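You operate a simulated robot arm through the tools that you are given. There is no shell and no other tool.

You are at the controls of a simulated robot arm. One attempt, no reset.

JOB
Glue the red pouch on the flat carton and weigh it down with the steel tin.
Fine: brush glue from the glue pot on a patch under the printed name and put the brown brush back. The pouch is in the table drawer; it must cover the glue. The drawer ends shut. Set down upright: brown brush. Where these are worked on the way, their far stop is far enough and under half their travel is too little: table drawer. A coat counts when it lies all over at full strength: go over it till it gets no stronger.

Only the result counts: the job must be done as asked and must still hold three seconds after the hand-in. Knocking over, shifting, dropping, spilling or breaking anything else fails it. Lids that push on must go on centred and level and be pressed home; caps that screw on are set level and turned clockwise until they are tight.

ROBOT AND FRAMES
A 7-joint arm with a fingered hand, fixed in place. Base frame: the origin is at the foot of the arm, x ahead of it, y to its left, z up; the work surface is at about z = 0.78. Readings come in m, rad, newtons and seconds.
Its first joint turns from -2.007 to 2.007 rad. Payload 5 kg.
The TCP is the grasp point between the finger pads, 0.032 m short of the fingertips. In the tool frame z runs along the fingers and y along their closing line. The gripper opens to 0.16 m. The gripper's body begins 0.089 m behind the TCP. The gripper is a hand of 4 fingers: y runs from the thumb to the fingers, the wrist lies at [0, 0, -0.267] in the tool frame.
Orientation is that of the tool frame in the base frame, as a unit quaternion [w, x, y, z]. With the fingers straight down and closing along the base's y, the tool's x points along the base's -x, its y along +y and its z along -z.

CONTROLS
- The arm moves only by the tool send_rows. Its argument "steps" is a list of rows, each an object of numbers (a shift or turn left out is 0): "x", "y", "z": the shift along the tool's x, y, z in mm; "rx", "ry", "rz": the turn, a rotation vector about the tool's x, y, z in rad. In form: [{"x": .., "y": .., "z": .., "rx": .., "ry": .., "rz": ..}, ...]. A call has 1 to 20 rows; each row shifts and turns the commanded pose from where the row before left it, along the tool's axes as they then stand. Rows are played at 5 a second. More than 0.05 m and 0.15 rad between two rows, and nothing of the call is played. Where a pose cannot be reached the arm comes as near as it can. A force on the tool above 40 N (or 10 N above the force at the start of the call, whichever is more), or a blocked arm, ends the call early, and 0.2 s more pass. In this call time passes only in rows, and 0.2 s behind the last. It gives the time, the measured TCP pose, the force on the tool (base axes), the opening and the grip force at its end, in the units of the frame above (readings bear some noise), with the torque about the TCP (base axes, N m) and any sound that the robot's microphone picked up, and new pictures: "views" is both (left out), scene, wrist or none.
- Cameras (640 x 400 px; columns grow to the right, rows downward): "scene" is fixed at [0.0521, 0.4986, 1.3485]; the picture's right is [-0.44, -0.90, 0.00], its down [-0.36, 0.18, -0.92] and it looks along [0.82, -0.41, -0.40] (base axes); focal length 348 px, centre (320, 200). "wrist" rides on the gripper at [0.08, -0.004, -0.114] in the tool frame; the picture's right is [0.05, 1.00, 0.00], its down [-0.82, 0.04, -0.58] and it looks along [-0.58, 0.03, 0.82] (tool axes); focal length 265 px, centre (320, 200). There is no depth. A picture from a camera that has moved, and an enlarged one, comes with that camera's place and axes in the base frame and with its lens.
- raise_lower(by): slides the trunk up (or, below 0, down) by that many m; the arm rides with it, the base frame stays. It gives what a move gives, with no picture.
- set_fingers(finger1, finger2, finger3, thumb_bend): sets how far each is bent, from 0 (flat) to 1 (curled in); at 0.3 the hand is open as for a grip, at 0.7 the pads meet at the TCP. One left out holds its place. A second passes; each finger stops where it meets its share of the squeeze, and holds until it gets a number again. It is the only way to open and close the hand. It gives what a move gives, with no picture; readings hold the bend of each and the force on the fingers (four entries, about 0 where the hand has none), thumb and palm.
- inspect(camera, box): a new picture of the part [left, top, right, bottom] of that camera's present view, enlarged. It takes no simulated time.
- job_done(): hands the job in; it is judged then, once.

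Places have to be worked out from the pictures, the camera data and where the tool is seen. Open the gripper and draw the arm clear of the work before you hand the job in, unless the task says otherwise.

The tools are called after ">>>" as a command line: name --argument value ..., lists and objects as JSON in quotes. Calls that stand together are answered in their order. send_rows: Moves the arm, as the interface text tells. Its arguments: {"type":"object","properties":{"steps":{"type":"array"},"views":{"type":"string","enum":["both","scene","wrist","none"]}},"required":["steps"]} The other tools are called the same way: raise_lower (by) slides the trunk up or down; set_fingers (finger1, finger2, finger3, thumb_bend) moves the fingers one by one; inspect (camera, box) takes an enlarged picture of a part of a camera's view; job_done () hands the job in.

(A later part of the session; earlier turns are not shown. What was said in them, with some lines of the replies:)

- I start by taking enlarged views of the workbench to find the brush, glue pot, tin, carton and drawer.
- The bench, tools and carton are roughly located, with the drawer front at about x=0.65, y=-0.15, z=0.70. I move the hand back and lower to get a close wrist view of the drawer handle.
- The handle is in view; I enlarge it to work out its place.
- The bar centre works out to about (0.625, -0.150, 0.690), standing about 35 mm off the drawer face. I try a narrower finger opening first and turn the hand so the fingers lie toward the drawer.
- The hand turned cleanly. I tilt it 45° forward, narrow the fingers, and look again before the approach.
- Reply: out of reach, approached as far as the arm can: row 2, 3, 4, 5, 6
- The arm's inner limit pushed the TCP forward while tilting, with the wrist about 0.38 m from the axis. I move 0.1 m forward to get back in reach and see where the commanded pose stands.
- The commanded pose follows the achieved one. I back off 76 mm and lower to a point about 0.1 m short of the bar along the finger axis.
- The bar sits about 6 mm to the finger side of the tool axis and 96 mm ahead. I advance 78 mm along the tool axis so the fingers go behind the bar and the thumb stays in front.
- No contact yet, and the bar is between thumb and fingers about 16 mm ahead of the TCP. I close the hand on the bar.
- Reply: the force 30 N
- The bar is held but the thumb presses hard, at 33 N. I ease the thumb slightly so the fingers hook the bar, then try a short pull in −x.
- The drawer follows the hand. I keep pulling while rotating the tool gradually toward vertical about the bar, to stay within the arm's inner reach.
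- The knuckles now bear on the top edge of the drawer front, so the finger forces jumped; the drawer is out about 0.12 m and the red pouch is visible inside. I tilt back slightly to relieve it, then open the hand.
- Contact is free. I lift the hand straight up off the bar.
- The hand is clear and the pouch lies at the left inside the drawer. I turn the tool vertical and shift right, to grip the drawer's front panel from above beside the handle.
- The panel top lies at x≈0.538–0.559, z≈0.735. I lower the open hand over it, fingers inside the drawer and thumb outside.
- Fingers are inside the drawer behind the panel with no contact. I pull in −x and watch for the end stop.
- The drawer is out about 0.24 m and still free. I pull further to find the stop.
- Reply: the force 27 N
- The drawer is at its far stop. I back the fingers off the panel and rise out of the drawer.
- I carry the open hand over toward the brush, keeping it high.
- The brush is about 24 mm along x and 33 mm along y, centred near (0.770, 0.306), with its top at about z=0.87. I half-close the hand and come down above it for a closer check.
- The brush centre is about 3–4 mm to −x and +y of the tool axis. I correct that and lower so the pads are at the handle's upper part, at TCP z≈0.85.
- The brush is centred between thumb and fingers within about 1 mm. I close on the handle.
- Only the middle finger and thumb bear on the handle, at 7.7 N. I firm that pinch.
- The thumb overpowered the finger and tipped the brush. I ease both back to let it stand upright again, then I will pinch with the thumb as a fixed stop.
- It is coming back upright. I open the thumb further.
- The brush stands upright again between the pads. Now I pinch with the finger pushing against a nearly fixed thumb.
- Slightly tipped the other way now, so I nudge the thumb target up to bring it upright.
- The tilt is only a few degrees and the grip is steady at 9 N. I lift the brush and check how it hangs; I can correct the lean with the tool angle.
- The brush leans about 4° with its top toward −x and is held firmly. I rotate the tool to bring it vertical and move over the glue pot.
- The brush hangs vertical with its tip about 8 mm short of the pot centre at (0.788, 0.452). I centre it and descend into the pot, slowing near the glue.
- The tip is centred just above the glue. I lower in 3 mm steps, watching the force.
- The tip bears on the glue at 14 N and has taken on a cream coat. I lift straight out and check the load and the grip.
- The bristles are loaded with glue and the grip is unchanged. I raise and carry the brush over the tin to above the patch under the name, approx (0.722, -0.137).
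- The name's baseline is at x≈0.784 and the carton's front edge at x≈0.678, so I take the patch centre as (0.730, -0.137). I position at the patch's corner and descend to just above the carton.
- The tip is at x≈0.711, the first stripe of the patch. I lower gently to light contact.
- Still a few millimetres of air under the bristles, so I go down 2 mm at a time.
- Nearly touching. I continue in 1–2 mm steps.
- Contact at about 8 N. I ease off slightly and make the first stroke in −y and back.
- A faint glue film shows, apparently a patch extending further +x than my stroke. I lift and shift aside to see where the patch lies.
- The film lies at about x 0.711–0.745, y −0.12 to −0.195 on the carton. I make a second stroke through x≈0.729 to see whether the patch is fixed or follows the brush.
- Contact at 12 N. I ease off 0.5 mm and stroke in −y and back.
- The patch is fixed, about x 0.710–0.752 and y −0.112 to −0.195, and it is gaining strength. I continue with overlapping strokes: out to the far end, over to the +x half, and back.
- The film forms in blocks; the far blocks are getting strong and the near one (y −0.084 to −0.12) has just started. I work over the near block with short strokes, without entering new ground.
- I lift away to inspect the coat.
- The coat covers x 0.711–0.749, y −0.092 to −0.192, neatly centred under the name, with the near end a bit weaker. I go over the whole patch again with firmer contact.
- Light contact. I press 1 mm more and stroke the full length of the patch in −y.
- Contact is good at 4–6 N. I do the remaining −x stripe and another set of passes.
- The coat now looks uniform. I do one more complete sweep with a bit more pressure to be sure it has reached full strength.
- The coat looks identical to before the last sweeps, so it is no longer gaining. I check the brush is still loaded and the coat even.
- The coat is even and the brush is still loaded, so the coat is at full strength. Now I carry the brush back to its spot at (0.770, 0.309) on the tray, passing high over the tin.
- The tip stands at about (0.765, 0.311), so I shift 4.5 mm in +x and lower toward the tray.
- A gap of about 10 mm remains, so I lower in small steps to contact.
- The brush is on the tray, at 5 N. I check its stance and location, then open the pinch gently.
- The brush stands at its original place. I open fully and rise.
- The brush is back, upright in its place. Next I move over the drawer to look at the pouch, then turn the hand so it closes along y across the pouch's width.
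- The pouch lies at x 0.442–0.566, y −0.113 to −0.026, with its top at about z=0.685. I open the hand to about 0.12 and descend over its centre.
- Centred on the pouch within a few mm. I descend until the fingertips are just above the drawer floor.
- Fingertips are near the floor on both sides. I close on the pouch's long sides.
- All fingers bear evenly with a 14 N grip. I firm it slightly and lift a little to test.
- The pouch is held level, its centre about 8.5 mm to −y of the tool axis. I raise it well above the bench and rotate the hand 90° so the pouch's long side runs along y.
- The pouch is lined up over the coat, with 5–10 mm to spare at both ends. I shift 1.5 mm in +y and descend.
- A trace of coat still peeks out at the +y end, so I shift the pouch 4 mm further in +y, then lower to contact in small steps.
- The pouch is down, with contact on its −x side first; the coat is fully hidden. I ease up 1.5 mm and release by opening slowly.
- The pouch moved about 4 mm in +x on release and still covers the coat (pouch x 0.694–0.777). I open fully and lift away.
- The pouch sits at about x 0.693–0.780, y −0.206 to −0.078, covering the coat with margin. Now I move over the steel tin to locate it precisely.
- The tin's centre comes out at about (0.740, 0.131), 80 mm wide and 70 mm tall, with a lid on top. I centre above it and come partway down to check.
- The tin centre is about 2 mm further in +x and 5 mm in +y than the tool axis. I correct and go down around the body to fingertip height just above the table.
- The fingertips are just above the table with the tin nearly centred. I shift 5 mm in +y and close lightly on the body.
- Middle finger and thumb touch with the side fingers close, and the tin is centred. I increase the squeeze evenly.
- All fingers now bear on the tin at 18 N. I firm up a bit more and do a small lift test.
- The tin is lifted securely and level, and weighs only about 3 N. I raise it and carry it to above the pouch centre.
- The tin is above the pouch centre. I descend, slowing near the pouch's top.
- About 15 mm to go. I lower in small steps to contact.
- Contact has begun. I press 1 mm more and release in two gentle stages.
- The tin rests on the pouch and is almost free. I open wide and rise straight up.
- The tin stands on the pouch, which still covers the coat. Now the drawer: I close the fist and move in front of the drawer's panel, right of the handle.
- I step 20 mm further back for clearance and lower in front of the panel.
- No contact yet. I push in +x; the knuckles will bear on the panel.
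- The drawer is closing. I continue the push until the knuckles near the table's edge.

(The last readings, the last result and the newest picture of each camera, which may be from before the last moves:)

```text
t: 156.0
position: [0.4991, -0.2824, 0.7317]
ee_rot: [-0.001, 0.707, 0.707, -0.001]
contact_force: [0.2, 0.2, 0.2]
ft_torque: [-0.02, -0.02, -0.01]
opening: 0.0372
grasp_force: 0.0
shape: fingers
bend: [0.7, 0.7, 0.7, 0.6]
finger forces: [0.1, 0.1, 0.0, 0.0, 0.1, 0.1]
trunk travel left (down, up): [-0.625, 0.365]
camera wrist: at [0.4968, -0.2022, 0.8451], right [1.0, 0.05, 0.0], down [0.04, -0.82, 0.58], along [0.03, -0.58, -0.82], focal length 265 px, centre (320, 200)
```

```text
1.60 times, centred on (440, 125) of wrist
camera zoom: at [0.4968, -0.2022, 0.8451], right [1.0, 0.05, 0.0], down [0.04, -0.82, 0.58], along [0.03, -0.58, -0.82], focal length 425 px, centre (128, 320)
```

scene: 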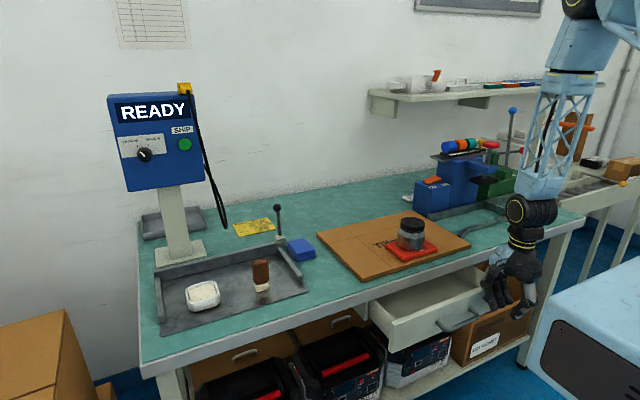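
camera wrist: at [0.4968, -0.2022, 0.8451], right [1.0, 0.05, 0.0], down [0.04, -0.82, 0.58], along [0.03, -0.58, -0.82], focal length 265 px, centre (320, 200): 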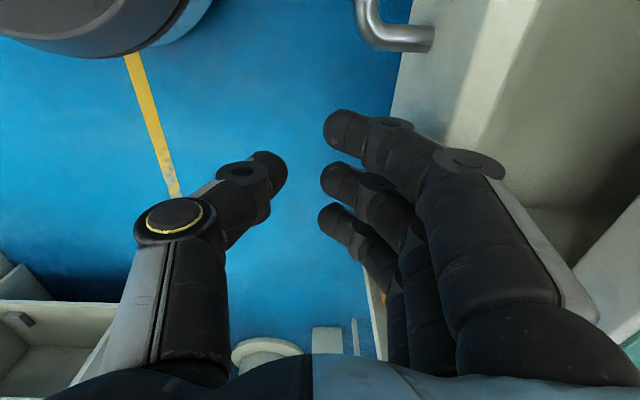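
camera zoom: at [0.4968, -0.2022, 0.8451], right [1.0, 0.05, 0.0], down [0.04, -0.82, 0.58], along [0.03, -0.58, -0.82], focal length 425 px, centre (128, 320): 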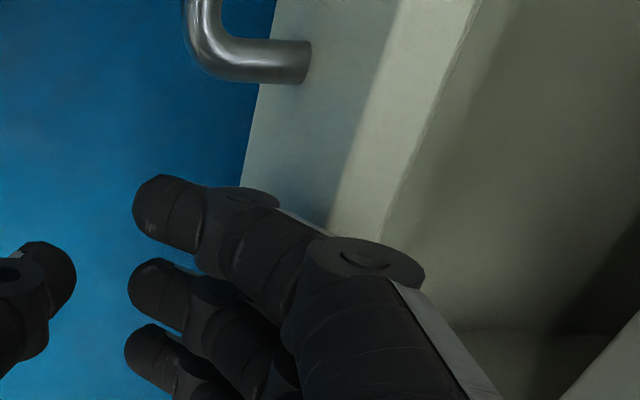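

The panel's face is at about x=0.555 with 0.107 m to go. I push 55 mm more, which still clears the table's edge.

>>> send_rows --steps '[{"y": 14}, {"y": 14}, {"y": 14}, {"y": 13}]'

>>> inspect --camera "wrist" --box '[240, 0, 640, 250]'

>>> inspect --camera "scene" --box '[380, 220, 580, 345]'

```text
t: 157.0
position: [0.5576, -0.2825, 0.7306]
ee_rot: [0.0, 0.707, 0.707, -0.001]
contact_force: [-0.3, 0.3, 0.1]
ft_torque: [0.0, 0.0, -0.01]
opening: 0.0372
grasp_force: 0.1
shape: fingers
bend: [0.7, 0.7, 0.7, 0.6]
finger forces: [0.0, 0.0, 0.0, 0.0, 0.0, 0.0]
trunk travel left (down, up): [-0.625, 0.365]
camera wrist: at [0.5532, -0.2015, 0.8449], right [1.0, 0.05, 0.0], down [0.04, -0.82, 0.58], along [0.03, -0.58, -0.82], focal length 265 px, centre (320, 200)
```

scene: 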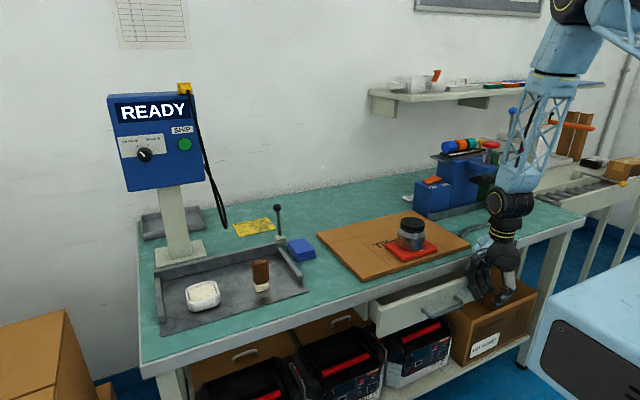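
wrist: 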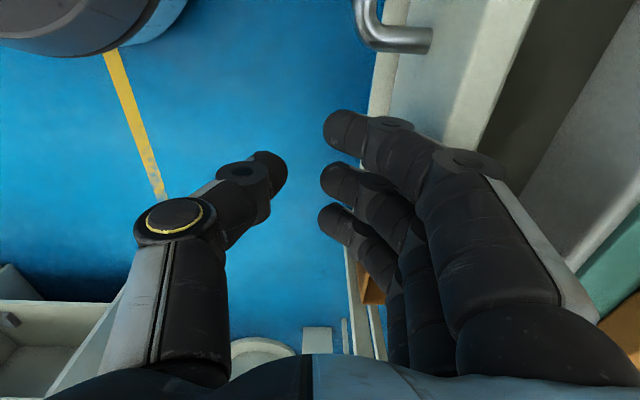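

```text
1.60 times, centred on (440, 125) of wrist
camera zoom: at [0.5532, -0.2015, 0.8449], right [1.0, 0.05, 0.0], down [0.04, -0.82, 0.58], along [0.03, -0.58, -0.82], focal length 425 px, centre (128, 320)
```

zoom: 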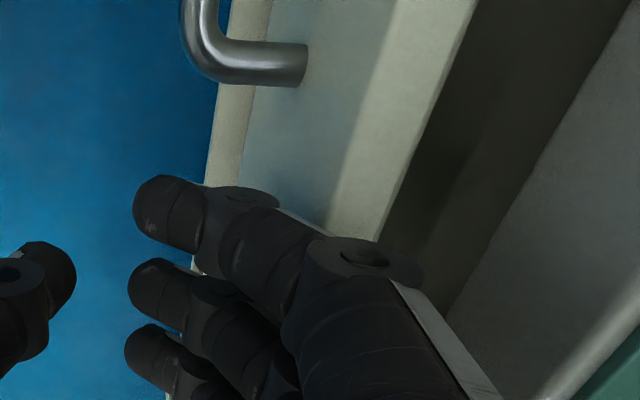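

```text
3.20 times, centred on (480, 282) of scene
camera zoom: at [0.0521, 0.4986, 1.3485], right [-0.44, -0.9, 0.0], down [-0.36, 0.18, -0.92], along [0.82, -0.41, -0.4], focal length 1112 px, centre (-192, -64)
```

zoom: 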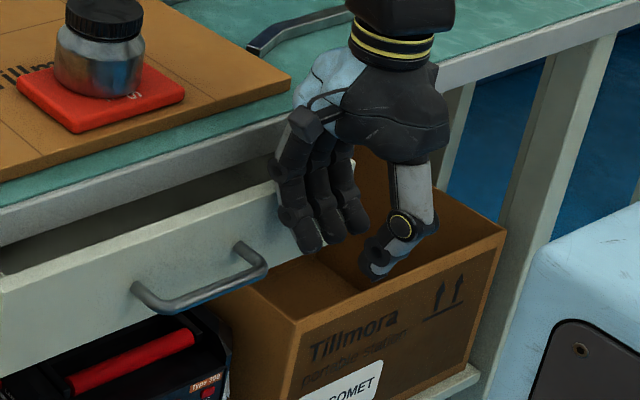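

The handle bar is now at about x=0.575 with roughly 50 mm to go. I back off, rise, move to the handle's middle and tilt the hand 35° to finish by pushing on the bar.

>>> send_rows --steps '[{"y": -15}, {"y": -30}, {"z": -40}, {"z": -40}, {"z": -30}, {"x": 42}, {"x": 42}, {"x": 43}]' --views "none"

>>> send_rows --steps '[{"rx": -0.1222}, {"rx": -0.1222}, {"rx": -0.1222}, {"rx": -0.1222}, {"rx": -0.1222}]'

>>> inspect --camera "wrist" --box '[160, 0, 560, 250]'

>>> inspect --camera "scene" --box '[380, 220, 580, 345]'

```text
t: 158.8
position: [0.5067, -0.1534, 0.8439]
ee_rot: [0.001, 0.708, 0.706, -0.001]
contact_force: [-0.1, -0.1, 0.1]
ft_torque: [0.0, -0.04, 0.0]
opening: 0.0375
grasp_force: 0.1
shape: fingers
bend: [0.7, 0.7, 0.7, 0.6]
finger forces: [0.1, 0.0, 0.0, 0.0, 0.1, 0.0]
trunk travel left (down, up): [-0.625, 0.365]
```

```text
t: 160.0
position: [0.5109, -0.1541, 0.8419]
ee_rot: [0.213, 0.674, 0.675, 0.212]
contact_force: [-0.3, 0.2, 0.0]
ft_torque: [0.02, 0.03, 0.03]
opening: 0.0373
grasp_force: 0.1
shape: fingers
bend: [0.7, 0.7, 0.7, 0.6]
finger forces: [0.0, 0.0, 0.1, 0.0, 0.1, 0.1]
trunk travel left (down, up): [-0.625, 0.365]
camera wrist: at [0.4429, -0.0745, 0.9327], right [0.82, 0.05, 0.57], down [-0.3, -0.82, 0.5], along [0.49, -0.58, -0.65], focal length 265 px, centre (320, 200)
```

scene: 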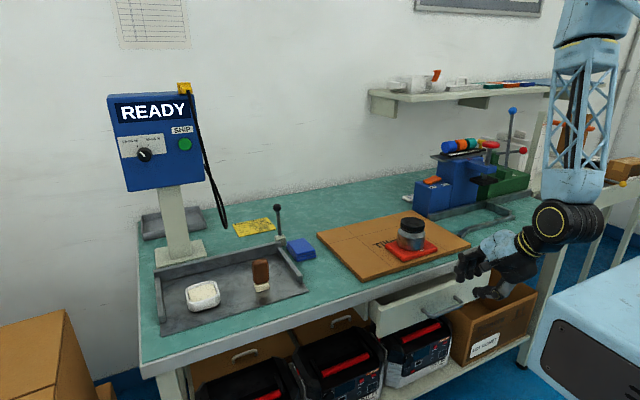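
wrist: 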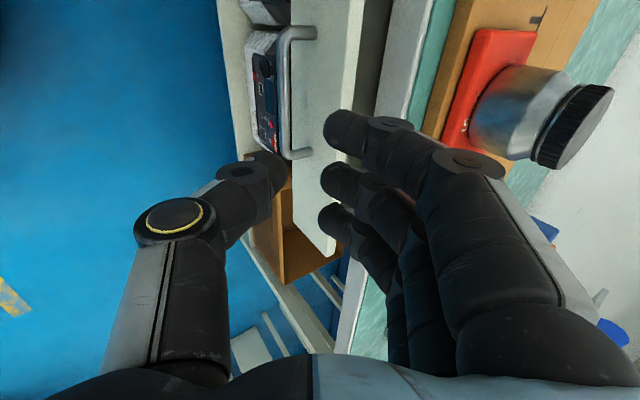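

```text
1.60 times, centred on (360, 125) of wrist
camera zoom: at [0.4429, -0.0745, 0.9327], right [0.82, 0.05, 0.57], down [-0.3, -0.82, 0.5], along [0.49, -0.58, -0.65], focal length 425 px, centre (256, 320)
```

zoom: 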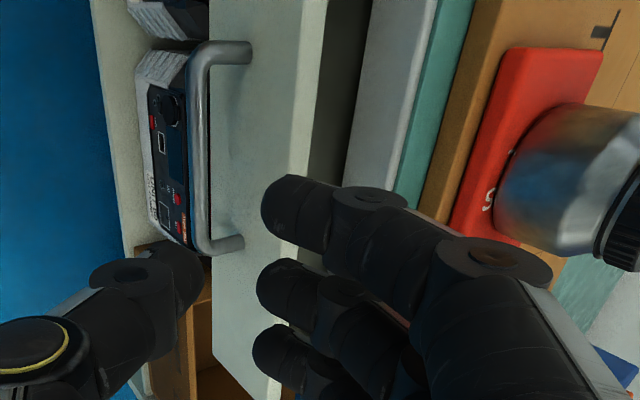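

```text
3.20 times, centred on (480, 282) of scene
camera zoom: at [0.0521, 0.4986, 1.3485], right [-0.44, -0.9, 0.0], down [-0.36, 0.18, -0.92], along [0.82, -0.41, -0.4], focal length 1112 px, centre (-192, -64)
```

zoom: 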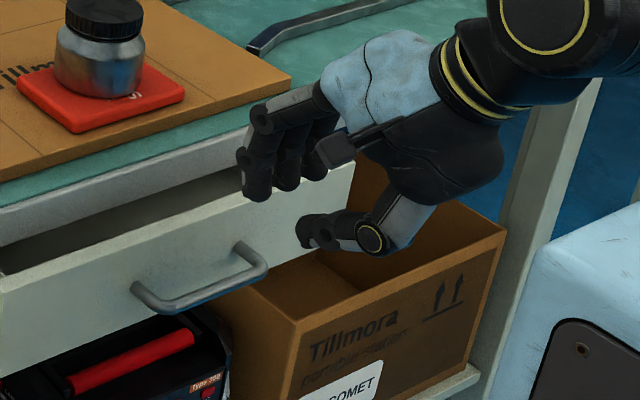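

The bar is at about x=0.571, z≈0.692. I lower so the fingertips are level with it, in front of the bar.

>>> send_rows --steps '[{"y": -17.2, "z": 24.6}, {"y": -17.2, "z": 24.6}, {"y": -17.2, "z": 24.6}, {"y": -17.2, "z": 24.6}]'

>>> inspect --camera "wrist" --box '[160, 0, 560, 250]'

>>> inspect --camera "scene" --box '[400, 250, 520, 325]'

```text
t: 161.0
position: [0.5113, -0.1544, 0.7214]
ee_rot: [0.212, 0.675, 0.674, 0.212]
contact_force: [0.2, -0.8, 0.0]
ft_torque: [0.01, 0.01, -0.01]
opening: 0.0371
grasp_force: 0.2
shape: fingers
bend: [0.7, 0.7, 0.7, 0.6]
finger forces: [0.1, 0.0, 0.0, 0.0, 0.1, 0.0]
trunk travel left (down, up): [-0.625, 0.365]
camera wrist: at [0.4436, -0.0736, 0.8123], right [0.82, 0.05, 0.57], down [-0.3, -0.82, 0.5], along [0.49, -0.58, -0.65], focal length 265 px, centre (320, 200)
```

scene: 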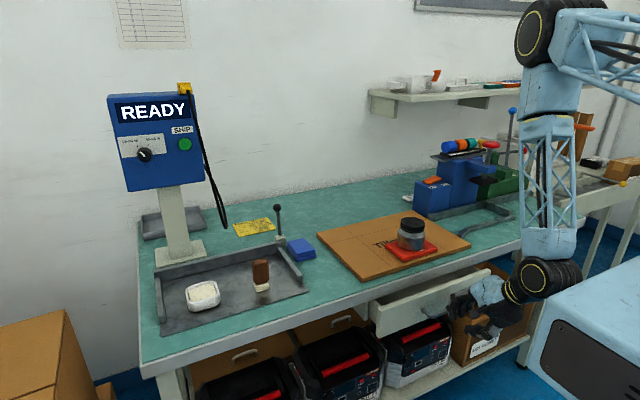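
wrist: 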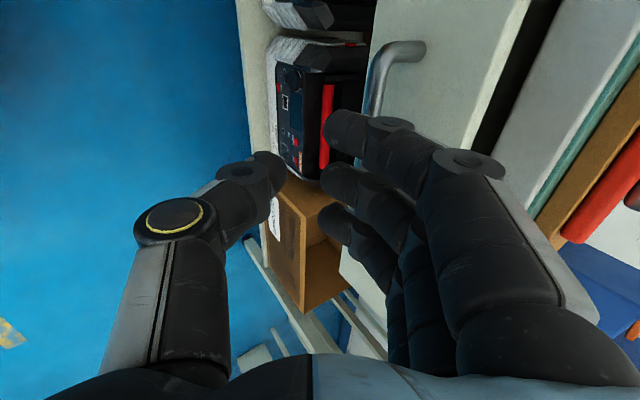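

```text
1.60 times, centred on (360, 125) of wrist
camera zoom: at [0.4436, -0.0736, 0.8123], right [0.82, 0.05, 0.57], down [-0.3, -0.82, 0.5], along [0.49, -0.58, -0.65], focal length 425 px, centre (256, 320)
```

zoom: 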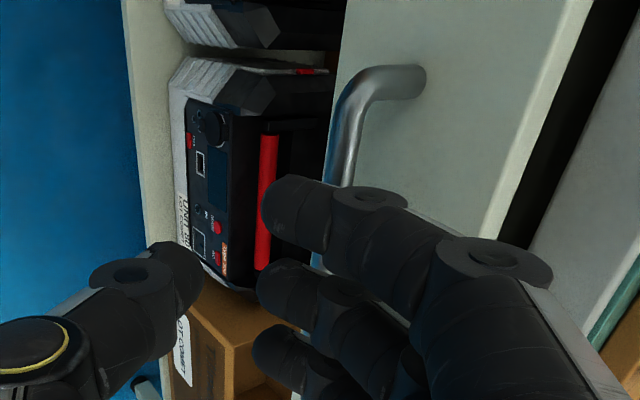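

```text
5.33 times, centred on (460, 288) of scene
camera zoom: at [0.0521, 0.4986, 1.3485], right [-0.44, -0.9, 0.0], down [-0.36, 0.18, -0.92], along [0.82, -0.41, -0.4], focal length 1853 px, centre (-427, -267)
```

zoom: 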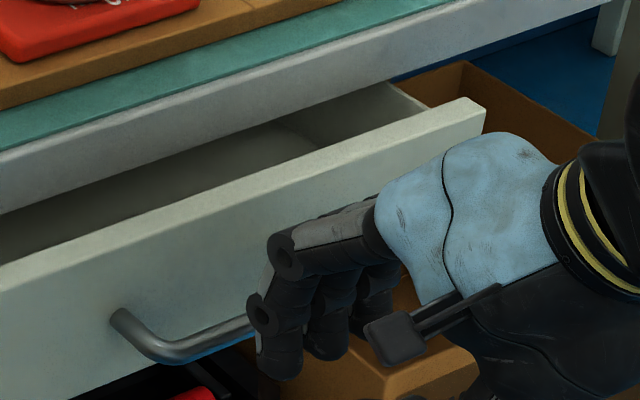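

The distal finger segments hang just in front of the bar. I push forward in +x, checking force and progress.

>>> send_rows --steps '[{"y": 8.2, "z": 5.7}, {"y": 8.2, "z": 5.7}, {"y": 8.2, "z": 5.7}, {"y": 8.2, "z": 5.7}]'

>>> inspect --camera "scene" --box '[380, 230, 540, 330]'

>>> inspect --camera "wrist" --box '[160, 0, 560, 250]'

```text
t: 162.0
position: [0.5514, -0.1541, 0.7213]
ee_rot: [0.212, 0.674, 0.675, 0.212]
contact_force: [0.7, -0.2, 0.6]
ft_torque: [-0.02, 0.0, 0.0]
opening: 0.0372
grasp_force: 0.0
shape: fingers
bend: [0.7, 0.7, 0.7, 0.6]
finger forces: [0.0, 0.0, 0.0, 0.0, 0.0, 0.0]
trunk travel left (down, up): [-0.625, 0.365]
camera wrist: at [0.483, -0.0741, 0.8133], right [0.82, 0.05, 0.57], down [-0.3, -0.82, 0.5], along [0.49, -0.58, -0.65], focal length 265 px, centre (320, 200)
```

scene: 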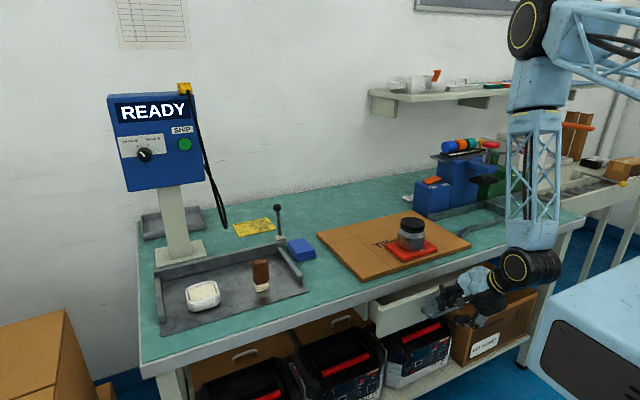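
wrist: 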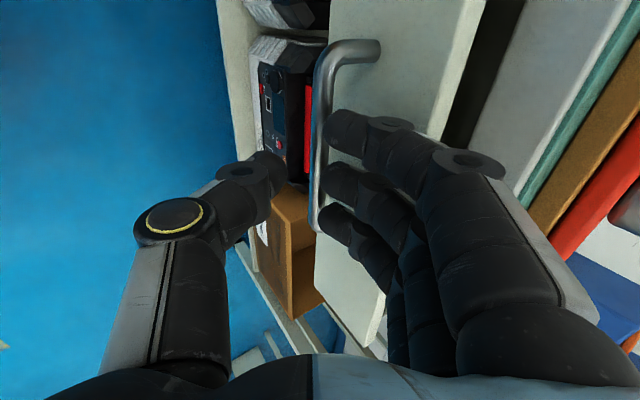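

```text
4.00 times, centred on (460, 280) of scene
camera zoom: at [0.0521, 0.4986, 1.3485], right [-0.44, -0.9, 0.0], down [-0.36, 0.18, -0.92], along [0.82, -0.41, -0.4], focal length 1390 px, centre (-240, -120)
```

zoom: 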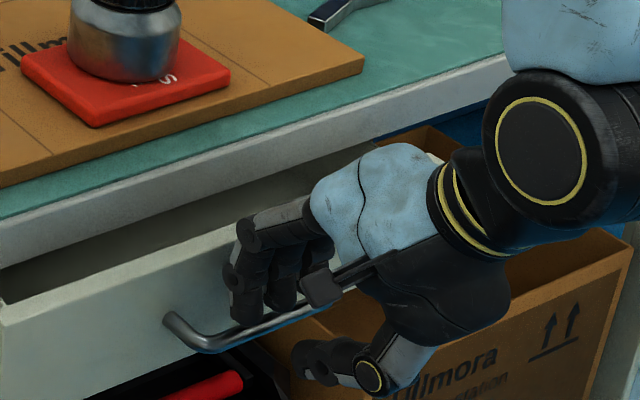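

```text
1.60 times, centred on (360, 125) of wrist
camera zoom: at [0.483, -0.0741, 0.8133], right [0.82, 0.05, 0.57], down [-0.3, -0.82, 0.5], along [0.49, -0.58, -0.65], focal length 425 px, centre (256, 320)
```

zoom: 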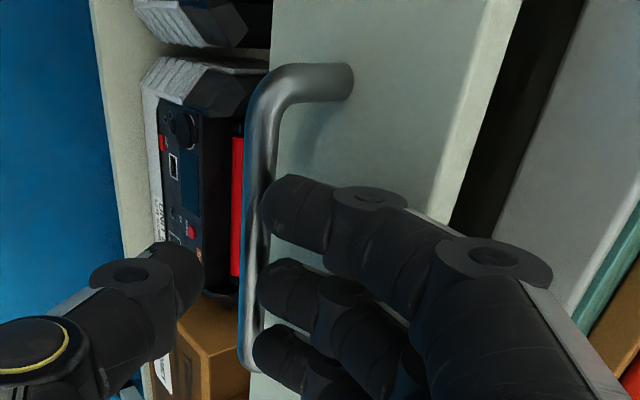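

The curled fingertips ride just above the bar, with no contact. I back up, lower by 28 mm so the finger backs meet the bar squarely, and push again.

>>> send_rows --steps '[{"y": -16.4, "z": -11.5}, {"y": -16.4, "z": -11.5}, {"y": -8, "z": 11.5}, {"y": -8, "z": 11.5}]' --views "none"

>>> send_rows --steps '[{"y": 8.2, "z": 5.7}, {"y": 8.2, "z": 5.7}, {"y": 8.2, "z": 5.7}, {"y": 8.2, "z": 5.7}]'

>>> inspect --camera "scene" --box '[380, 230, 540, 330]'

>>> inspect --camera "wrist" --box '[160, 0, 560, 250]'

```text
t: 163.0
position: [0.5122, -0.153, 0.694]
ee_rot: [0.213, 0.674, 0.674, 0.213]
contact_force: [0.3, 0.2, -0.1]
ft_torque: [-0.01, 0.03, -0.02]
opening: 0.0373
grasp_force: 0.0
shape: fingers
bend: [0.7, 0.7, 0.7, 0.6]
finger forces: [0.0, 0.1, 0.0, 0.1, 0.0, 0.0]
trunk travel left (down, up): [-0.625, 0.365]
```

```text
t: 164.0
position: [0.553, -0.154, 0.6922]
ee_rot: [0.211, 0.674, 0.675, 0.212]
contact_force: [0.1, 0.1, 0.1]
ft_torque: [0.0, -0.01, -0.02]
opening: 0.037
grasp_force: 0.0
shape: fingers
bend: [0.7, 0.7, 0.7, 0.6]
finger forces: [0.0, 0.1, 0.0, 0.0, 0.0, 0.1]
trunk travel left (down, up): [-0.625, 0.365]
camera wrist: at [0.4837, -0.0743, 0.7839], right [0.82, 0.05, 0.57], down [-0.3, -0.81, 0.5], along [0.49, -0.58, -0.65], focal length 265 px, centre (320, 200)
```

scene: 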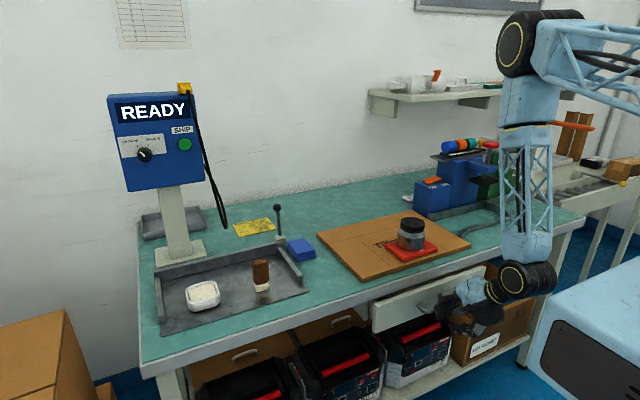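
wrist: 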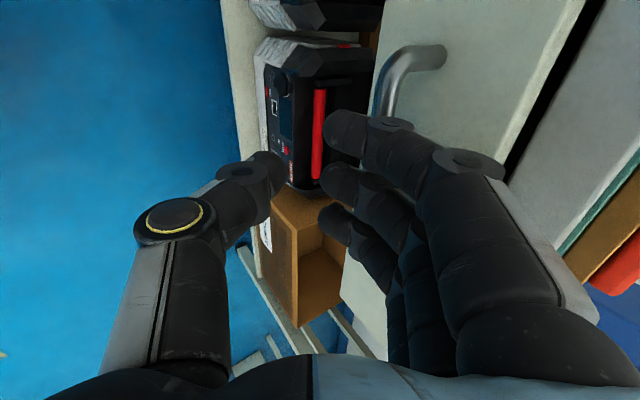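

```text
4.00 times, centred on (460, 280) of scene
camera zoom: at [0.0521, 0.4986, 1.3485], right [-0.44, -0.9, 0.0], down [-0.36, 0.18, -0.92], along [0.82, -0.41, -0.4], focal length 1390 px, centre (-240, -120)
```

zoom: 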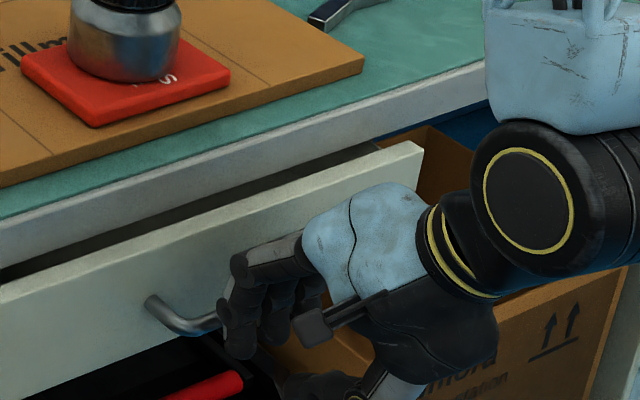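

```text
1.60 times, centred on (360, 125) of wrist
camera zoom: at [0.4837, -0.0743, 0.7839], right [0.82, 0.05, 0.57], down [-0.3, -0.81, 0.5], along [0.49, -0.58, -0.65], focal length 425 px, centre (256, 320)
```

zoom: 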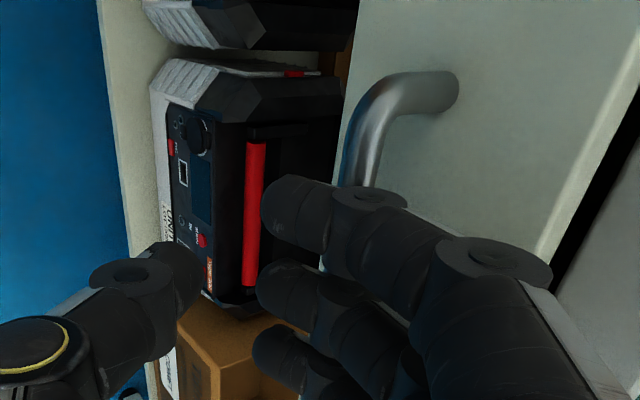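

The drawer is moving with the push and the gap is narrowing. I keep pushing until it bottoms out.

>>> send_rows --steps '[{"y": 8.2, "z": 5.7}, {"y": 8.2, "z": 5.7}, {"y": 5, "z": 3.5}]'

>>> inspect --camera "scene" --box '[380, 230, 540, 330]'

>>> inspect --camera "wrist" --box '[160, 0, 560, 250]'

```text
t: 164.8
position: [0.5778, -0.1545, 0.6922]
ee_rot: [0.212, 0.674, 0.675, 0.212]
contact_force: [0.0, 0.7, -0.2]
ft_torque: [0.02, 0.0, 0.0]
opening: 0.0369
grasp_force: 0.1
shape: fingers
bend: [0.7, 0.7, 0.7, 0.6]
finger forces: [0.1, 0.1, 0.0, 0.0, 0.0, 0.0]
trunk travel left (down, up): [-0.625, 0.365]
camera wrist: at [0.5091, -0.0744, 0.7838], right [0.82, 0.05, 0.57], down [-0.3, -0.82, 0.5], along [0.49, -0.58, -0.65], focal length 265 px, centre (320, 200)
```

scene: 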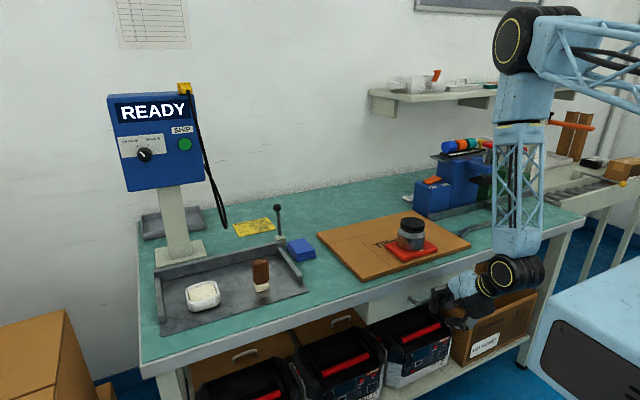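
wrist: 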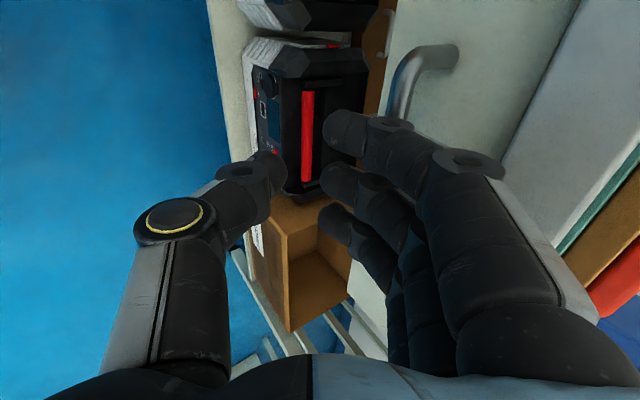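

```text
4.00 times, centred on (460, 280) of scene
camera zoom: at [0.0521, 0.4986, 1.3485], right [-0.44, -0.9, 0.0], down [-0.36, 0.18, -0.92], along [0.82, -0.41, -0.4], focal length 1390 px, centre (-240, -120)
```

zoom: 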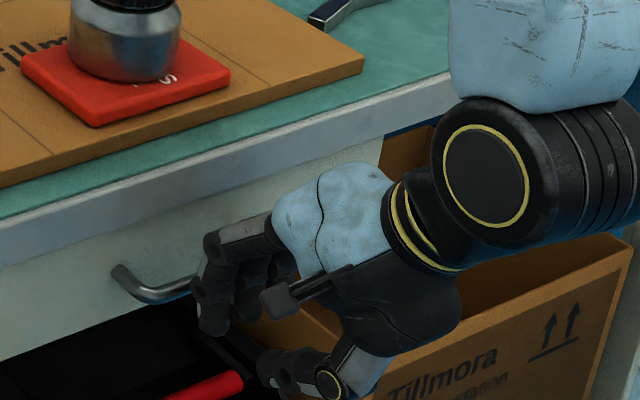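

```text
1.60 times, centred on (360, 125) of wrist
camera zoom: at [0.5091, -0.0744, 0.7838], right [0.82, 0.05, 0.57], down [-0.3, -0.82, 0.5], along [0.49, -0.58, -0.65], focal length 425 px, centre (256, 320)
```

zoom: 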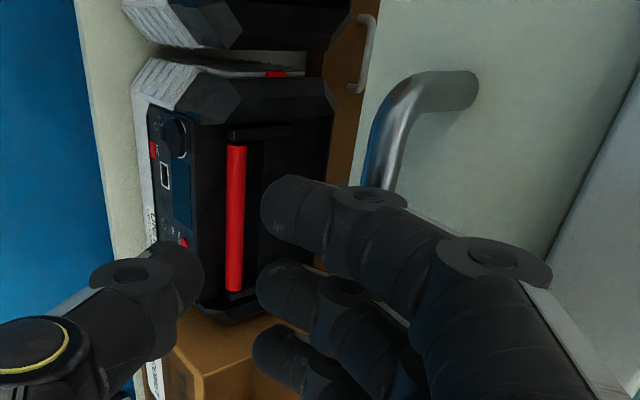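

The bar reads about x=0.622 and the shut position is 0.625. I press on in 3 mm steps until I feel the stop.

>>> send_rows --steps '[{"y": 2.5, "z": 1.7}]' --views "none"

>>> send_rows --steps '[{"y": 2.5, "z": 1.7}]' --views "none"

>>> send_rows --steps '[{"y": 2.5, "z": 1.7}]' --views "none"

```text
t: 165.2
position: [0.5798, -0.1544, 0.6931]
ee_rot: [0.212, 0.675, 0.674, 0.212]
contact_force: [0.4, -1.3, 0.6]
ft_torque: [-0.01, -0.02, 0.02]
opening: 0.0371
grasp_force: 0.0
shape: fingers
bend: [0.7, 0.7, 0.7, 0.6]
finger forces: [0.1, 0.0, 0.0, 0.1, 0.1, 0.1]
trunk travel left (down, up): [-0.625, 0.365]
```

```text
t: 165.6
position: [0.5842, -0.1535, 0.6938]
ee_rot: [0.212, 0.674, 0.674, 0.213]
contact_force: [-0.4, 0.7, 0.3]
ft_torque: [-0.01, 0.01, -0.01]
opening: 0.0375
grasp_force: 0.1
shape: fingers
bend: [0.7, 0.7, 0.7, 0.6]
finger forces: [0.0, 0.1, 0.0, 0.0, 0.0, 0.0]
trunk travel left (down, up): [-0.625, 0.365]
```

```text
t: 166.0
position: [0.5859, -0.1539, 0.6934]
ee_rot: [0.211, 0.675, 0.675, 0.212]
contact_force: [0.0, 0.1, -0.2]
ft_torque: [0.0, -0.03, 0.0]
opening: 0.0371
grasp_force: 0.1
shape: fingers
bend: [0.7, 0.7, 0.7, 0.6]
finger forces: [0.0, 0.1, 0.1, 0.1, 0.0, 0.0]
trunk travel left (down, up): [-0.625, 0.365]
```

No stop felt yet, so I look and continue.

>>> send_rows --steps '[{"y": 2.5, "z": 1.7}]' --views "none"

>>> send_rows --steps '[{"y": 2.5, "z": 1.7}]'

>>> inspect --camera "scene" --box '[380, 230, 540, 330]'

>>> inspect --camera "wrist" --box '[160, 0, 560, 250]'

```text
t: 166.4
position: [0.5906, -0.1546, 0.6933]
ee_rot: [0.212, 0.675, 0.674, 0.212]
contact_force: [0.1, -0.7, 0.1]
ft_torque: [-0.05, 0.0, 0.02]
opening: 0.0371
grasp_force: 0.0
shape: fingers
bend: [0.7, 0.7, 0.7, 0.6]
finger forces: [0.1, 0.0, 0.1, 0.0, 0.0, 0.0]
trunk travel left (down, up): [-0.625, 0.365]
```

```text
t: 166.8
position: [0.5908, -0.1542, 0.6931]
ee_rot: [0.212, 0.674, 0.675, 0.212]
contact_force: [-7.9, 0.6, 5.5]
ft_torque: [0.05, -0.19, 0.07]
opening: 0.0357
grasp_force: 4.5
shape: fingers
bend: [0.71, 0.71, 0.7, 0.6]
finger forces: [3.8, 3.1, 2.5, 0.0, 0.0, 0.0]
trunk travel left (down, up): [-0.625, 0.365]
camera wrist: at [0.5228, -0.0747, 0.7841], right [0.82, 0.05, 0.57], down [-0.3, -0.82, 0.5], along [0.49, -0.58, -0.65], focal length 265 px, centre (320, 200)
```

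scene: 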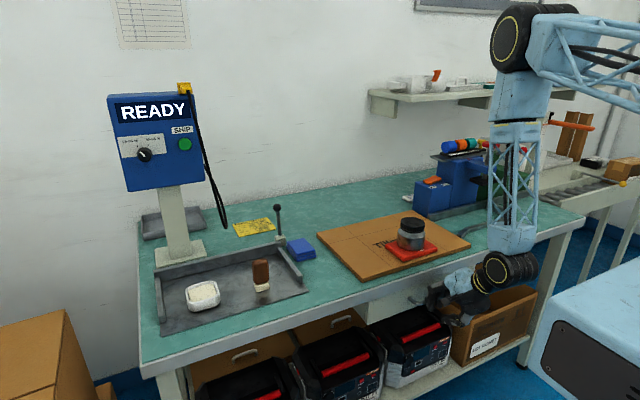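
wrist: 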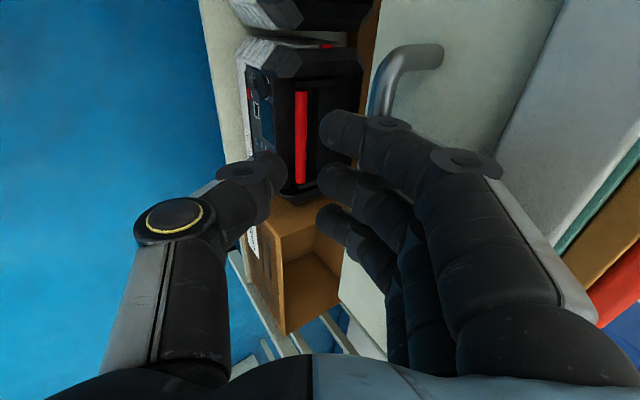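

```text
4.00 times, centred on (460, 280) of scene
camera zoom: at [0.0521, 0.4986, 1.3485], right [-0.44, -0.9, 0.0], down [-0.36, 0.18, -0.92], along [0.82, -0.41, -0.4], focal length 1390 px, centre (-240, -120)
```

zoom: 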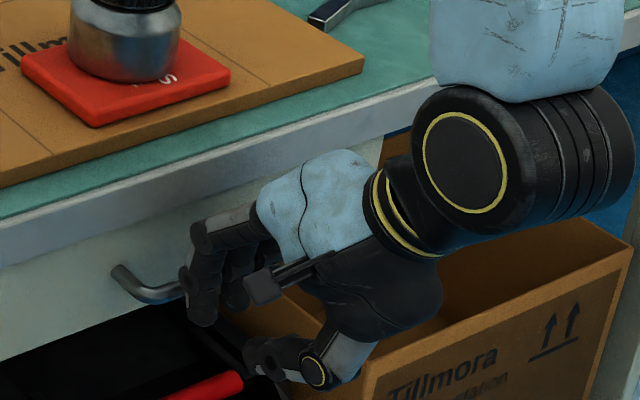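

```text
1.60 times, centred on (360, 125) of wrist
camera zoom: at [0.5228, -0.0747, 0.7841], right [0.82, 0.05, 0.57], down [-0.3, -0.82, 0.5], along [0.49, -0.58, -0.65], focal length 425 px, centre (256, 320)
```

zoom: 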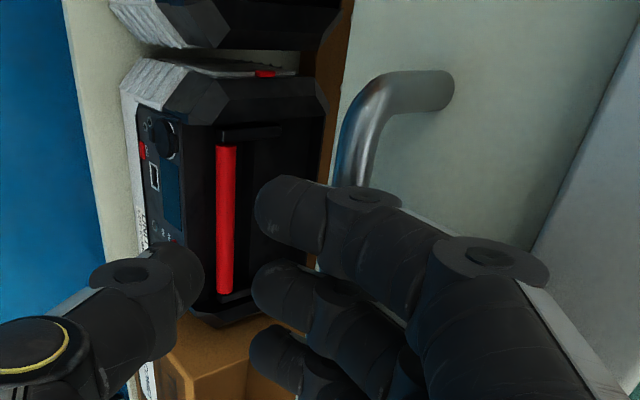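

The fingers have just met the bar with 8 N, so the drawer had already run home. I press slightly more to confirm it is at the stop.

>>> send_rows --steps '[{"y": 1.6, "z": 1.1}]' --views "none"

>>> send_rows --steps '[{"y": -8.2, "z": -5.7}, {"y": -24, "z": -17}, {"y": 10, "z": -26}, {"y": 17, "z": -24}, {"y": 17, "z": -24}, {"y": 17, "z": -24}, {"y": 17, "z": -24}, {"y": 17, "z": -24}]'

>>> inspect --camera "scene" --box '[340, 210, 540, 335]'

>>> inspect --camera "wrist" --box '[160, 0, 560, 250]'

```text
t: 167.2
position: [0.5926, -0.1554, 0.6934]
ee_rot: [0.213, 0.675, 0.674, 0.212]
contact_force: [-13.7, 0.3, 10.3]
ft_torque: [0.03, -0.31, 0.06]
opening: 0.0343
grasp_force: 8.4
shape: fingers
bend: [0.71, 0.71, 0.71, 0.6]
finger forces: [6.1, 5.4, 4.8, 0.0, 0.0, 0.1]
trunk travel left (down, up): [-0.625, 0.365]
```

```text
t: 169.0
position: [0.5481, -0.1551, 0.8698]
ee_rot: [0.212, 0.675, 0.675, 0.211]
contact_force: [-0.3, -0.3, 0.2]
ft_torque: [0.0, 0.0, -0.01]
opening: 0.0373
grasp_force: 0.0
shape: fingers
bend: [0.7, 0.7, 0.7, 0.6]
finger forces: [0.0, 0.0, 0.0, 0.0, 0.0, 0.0]
trunk travel left (down, up): [-0.625, 0.365]
camera wrist: at [0.48, -0.075, 0.9602], right [0.82, 0.05, 0.57], down [-0.3, -0.82, 0.5], along [0.49, -0.58, -0.65], focal length 265 px, centre (320, 200)
```

scene: 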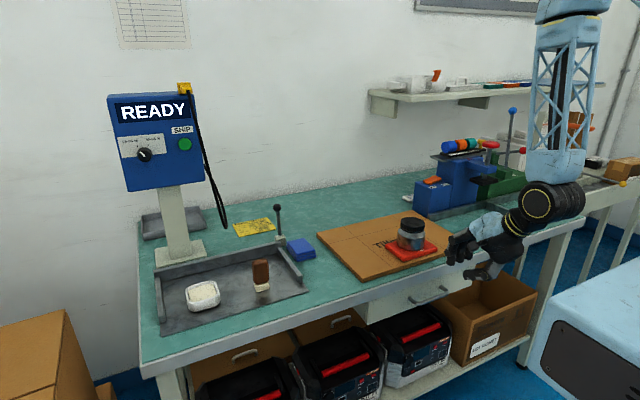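
wrist: 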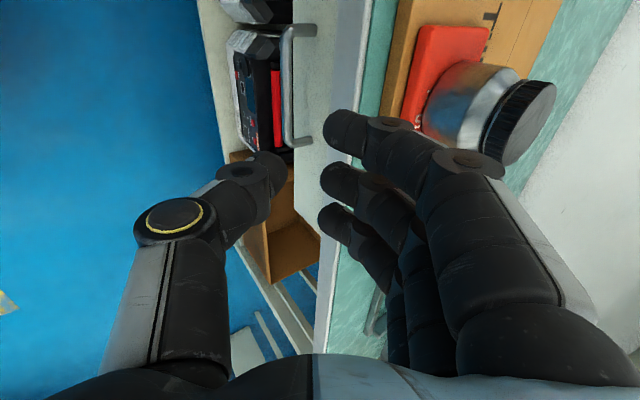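

```text
3.20 times, centred on (440, 272) of scene
camera zoom: at [0.0521, 0.4986, 1.3485], right [-0.44, -0.9, 0.0], down [-0.36, 0.18, -0.92], along [0.82, -0.41, -0.4], focal length 1112 px, centre (-64, -32)
```

zoom: 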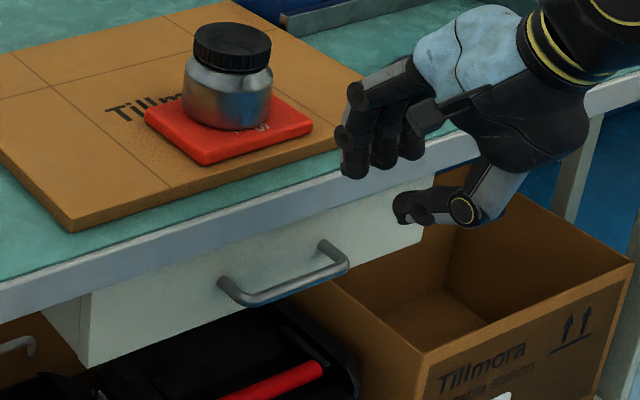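

```text
1.60 times, centred on (360, 125) of wrist
camera zoom: at [0.48, -0.075, 0.9602], right [0.82, 0.05, 0.57], down [-0.3, -0.82, 0.5], along [0.49, -0.58, -0.65], focal length 425 px, centre (256, 320)
```

zoom: 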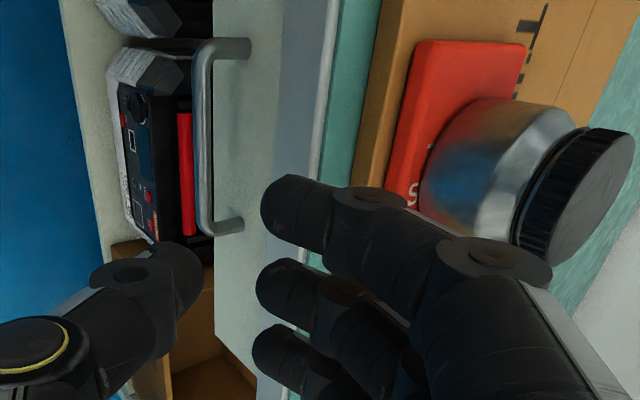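

The handle is back at its original pixels, so the drawer is shut. I raise the arm clear, straighten the tool, open the hand and check everything.

>>> send_rows --steps '[{"y": 20, "z": -28}, {"y": 20, "z": -28}, {"y": 20, "z": -28}, {"y": 20, "z": -28}, {"rx": 0.1222}, {"rx": 0.1222}, {"rx": 0.1222}, {"rx": 0.1222}, {"rx": 0.1222}]' --views "none"

>>> set_fingers --finger1 0.3 --finger2 0.3 --finger3 0.3 --thumb_bend 0.3

>>> send_rows --steps '[{"x": -40}, {"x": -40}, {"x": -40}]'

>>> inspect --camera "scene" --box '[140, 200, 340, 325]'

>>> inspect --camera "scene" --box '[310, 195, 510, 320]'

```text
t: 171.0
position: [0.5503, -0.1524, 1.0052]
ee_rot: [0.0, 0.707, 0.707, -0.002]
contact_force: [0.0, 0.4, -1.0]
ft_torque: [0.01, 0.0, 0.0]
opening: 0.0371
grasp_force: 0.2
shape: fingers
bend: [0.7, 0.7, 0.7, 0.6]
finger forces: [0.0, 0.0, 0.0, 0.0, 0.1, 0.0]
trunk travel left (down, up): [-0.625, 0.365]
```

```text
t: 172.0
position: [0.5502, -0.1539, 1.0053]
ee_rot: [-0.001, 0.708, 0.707, -0.001]
contact_force: [-0.7, -0.2, 0.2]
ft_torque: [-0.02, 0.0, 0.0]
opening: 0.17
grasp_force: 0.1
shape: fingers
bend: [0.3, 0.3, 0.3, 0.3]
finger forces: [0.1, 0.1, 0.1, 0.0, 0.0, 0.0]
trunk travel left (down, up): [-0.625, 0.365]
```

```text
t: 172.8
position: [0.5495, -0.276, 1.0043]
ee_rot: [-0.001, 0.707, 0.707, -0.001]
contact_force: [-0.2, 0.3, -0.2]
ft_torque: [0.0, -0.05, 0.0]
opening: 0.1703
grasp_force: 0.1
shape: fingers
bend: [0.3, 0.3, 0.3, 0.3]
finger forces: [0.1, 0.0, 0.0, 0.0, 0.0, 0.0]
trunk travel left (down, up): [-0.625, 0.365]
camera wrist: at [0.5455, -0.1969, 1.1187], right [1.0, 0.05, 0.0], down [0.04, -0.82, 0.58], along [0.03, -0.58, -0.82], focal length 265 px, centre (320, 200)
```

scene: 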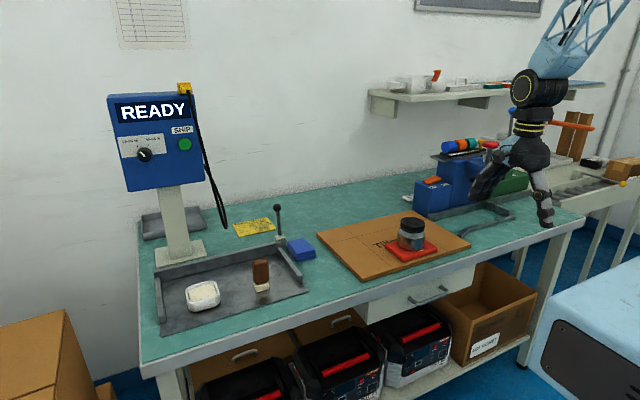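
wrist: 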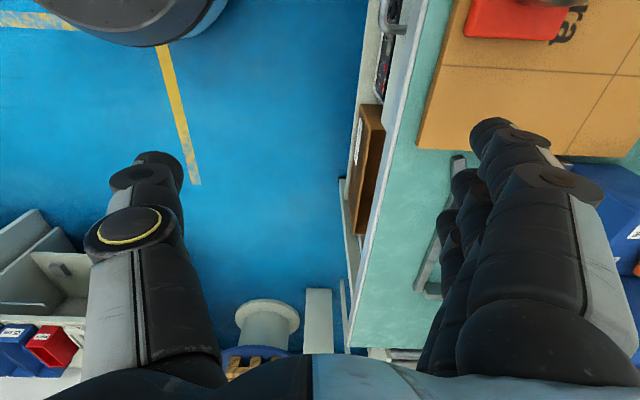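

```text
3.20 times, centred on (240, 262) of scene
camera zoom: at [0.0521, 0.4986, 1.3485], right [-0.44, -0.9, 0.0], down [-0.36, 0.18, -0.92], along [0.82, -0.41, -0.4], focal length 1112 px, centre (576, 0)
```

zoom: 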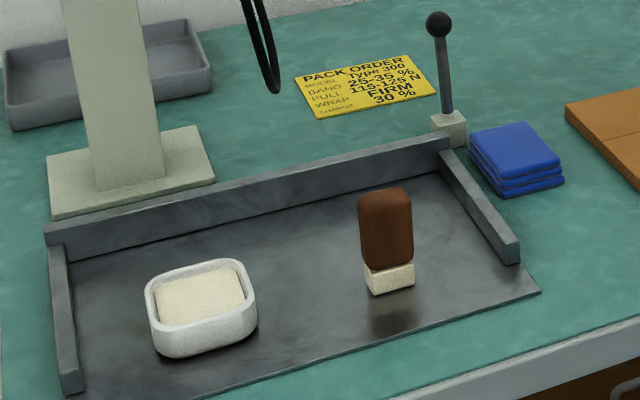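

```text
3.20 times, centred on (410, 258) of scene
camera zoom: at [0.0521, 0.4986, 1.3485], right [-0.44, -0.9, 0.0], down [-0.36, 0.18, -0.92], along [0.82, -0.41, -0.4], focal length 1112 px, centre (32, 16)
```

zoom: 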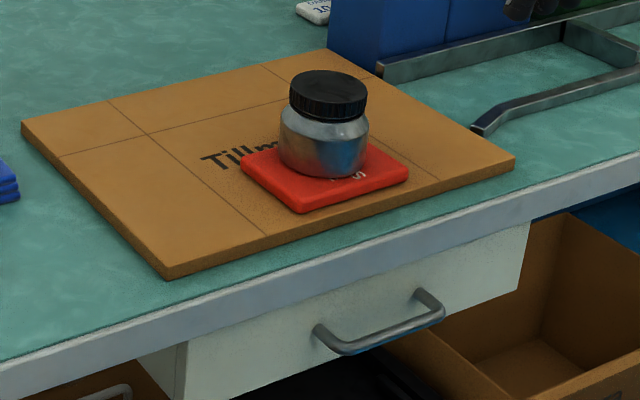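

Everything looks in place. I take one identical crop to the first picture to confirm that nothing else was shifted.

>>> inspect --camera "scene" --box '[140, 190, 340, 315]'

>>> inspect --camera "scene" --box '[300, 200, 500, 325]'

```text
3.20 times, centred on (240, 252) of scene
camera zoom: at [0.0521, 0.4986, 1.3485], right [-0.44, -0.9, 0.0], down [-0.36, 0.18, -0.92], along [0.82, -0.41, -0.4], focal length 1112 px, centre (576, 32)
```

zoom: 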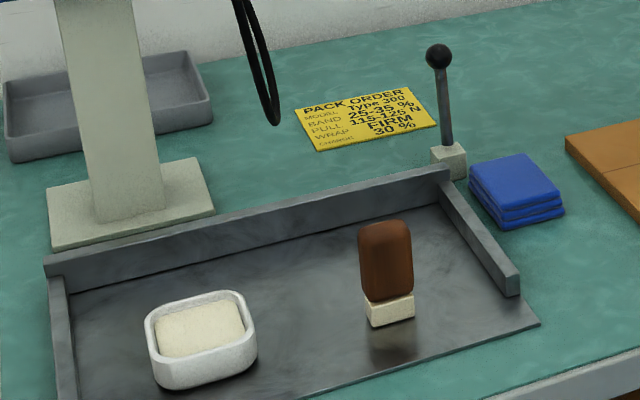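

```text
3.20 times, centred on (400, 262) of scene
camera zoom: at [0.0521, 0.4986, 1.3485], right [-0.44, -0.9, 0.0], down [-0.36, 0.18, -0.92], along [0.82, -0.41, -0.4], focal length 1112 px, centre (64, 0)
```

zoom: 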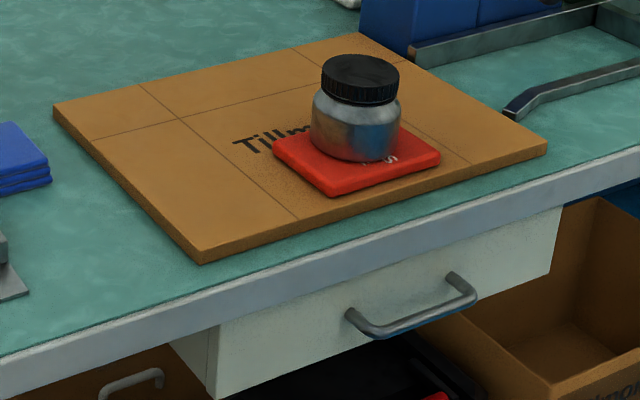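

All is as asked: the coat is covered by the pouch, the tin sits on it, the brush is upright in its place, and the drawer is shut. The carton and the other things are unmoved, and the hand is open and clear, so I hand the job in.

>>> job_done

```text
The job is handed in.
```

The job is done and handed in. The red pouch is glued to the carton below the name, and the steel tin is standing on it as the weight. I don't have the judge's result.

- **Glue:** I brushed a patch of about 40 × 100 mm under "Tillmora". I went over it until two full sets of strokes made no visible difference and the coat looked even.
- **Pouch:** It covers the whole patch with about 7 mm or more to spare on every side. It also hides the lower part of the name.
- **Tin:** It is upright near the middle of the pouch.
- **Brush:** It is back upright on the tray, about a millimetre from where it started, with glue still on the bristles.
- **Drawer:** I opened it to its far stop to take the pouch, then pushed it shut until it stopped. The handle is back where it was in the first picture.

In before-and-after pictures, nothing else on the bench had visibly moved. The hand is open and clear of the work.
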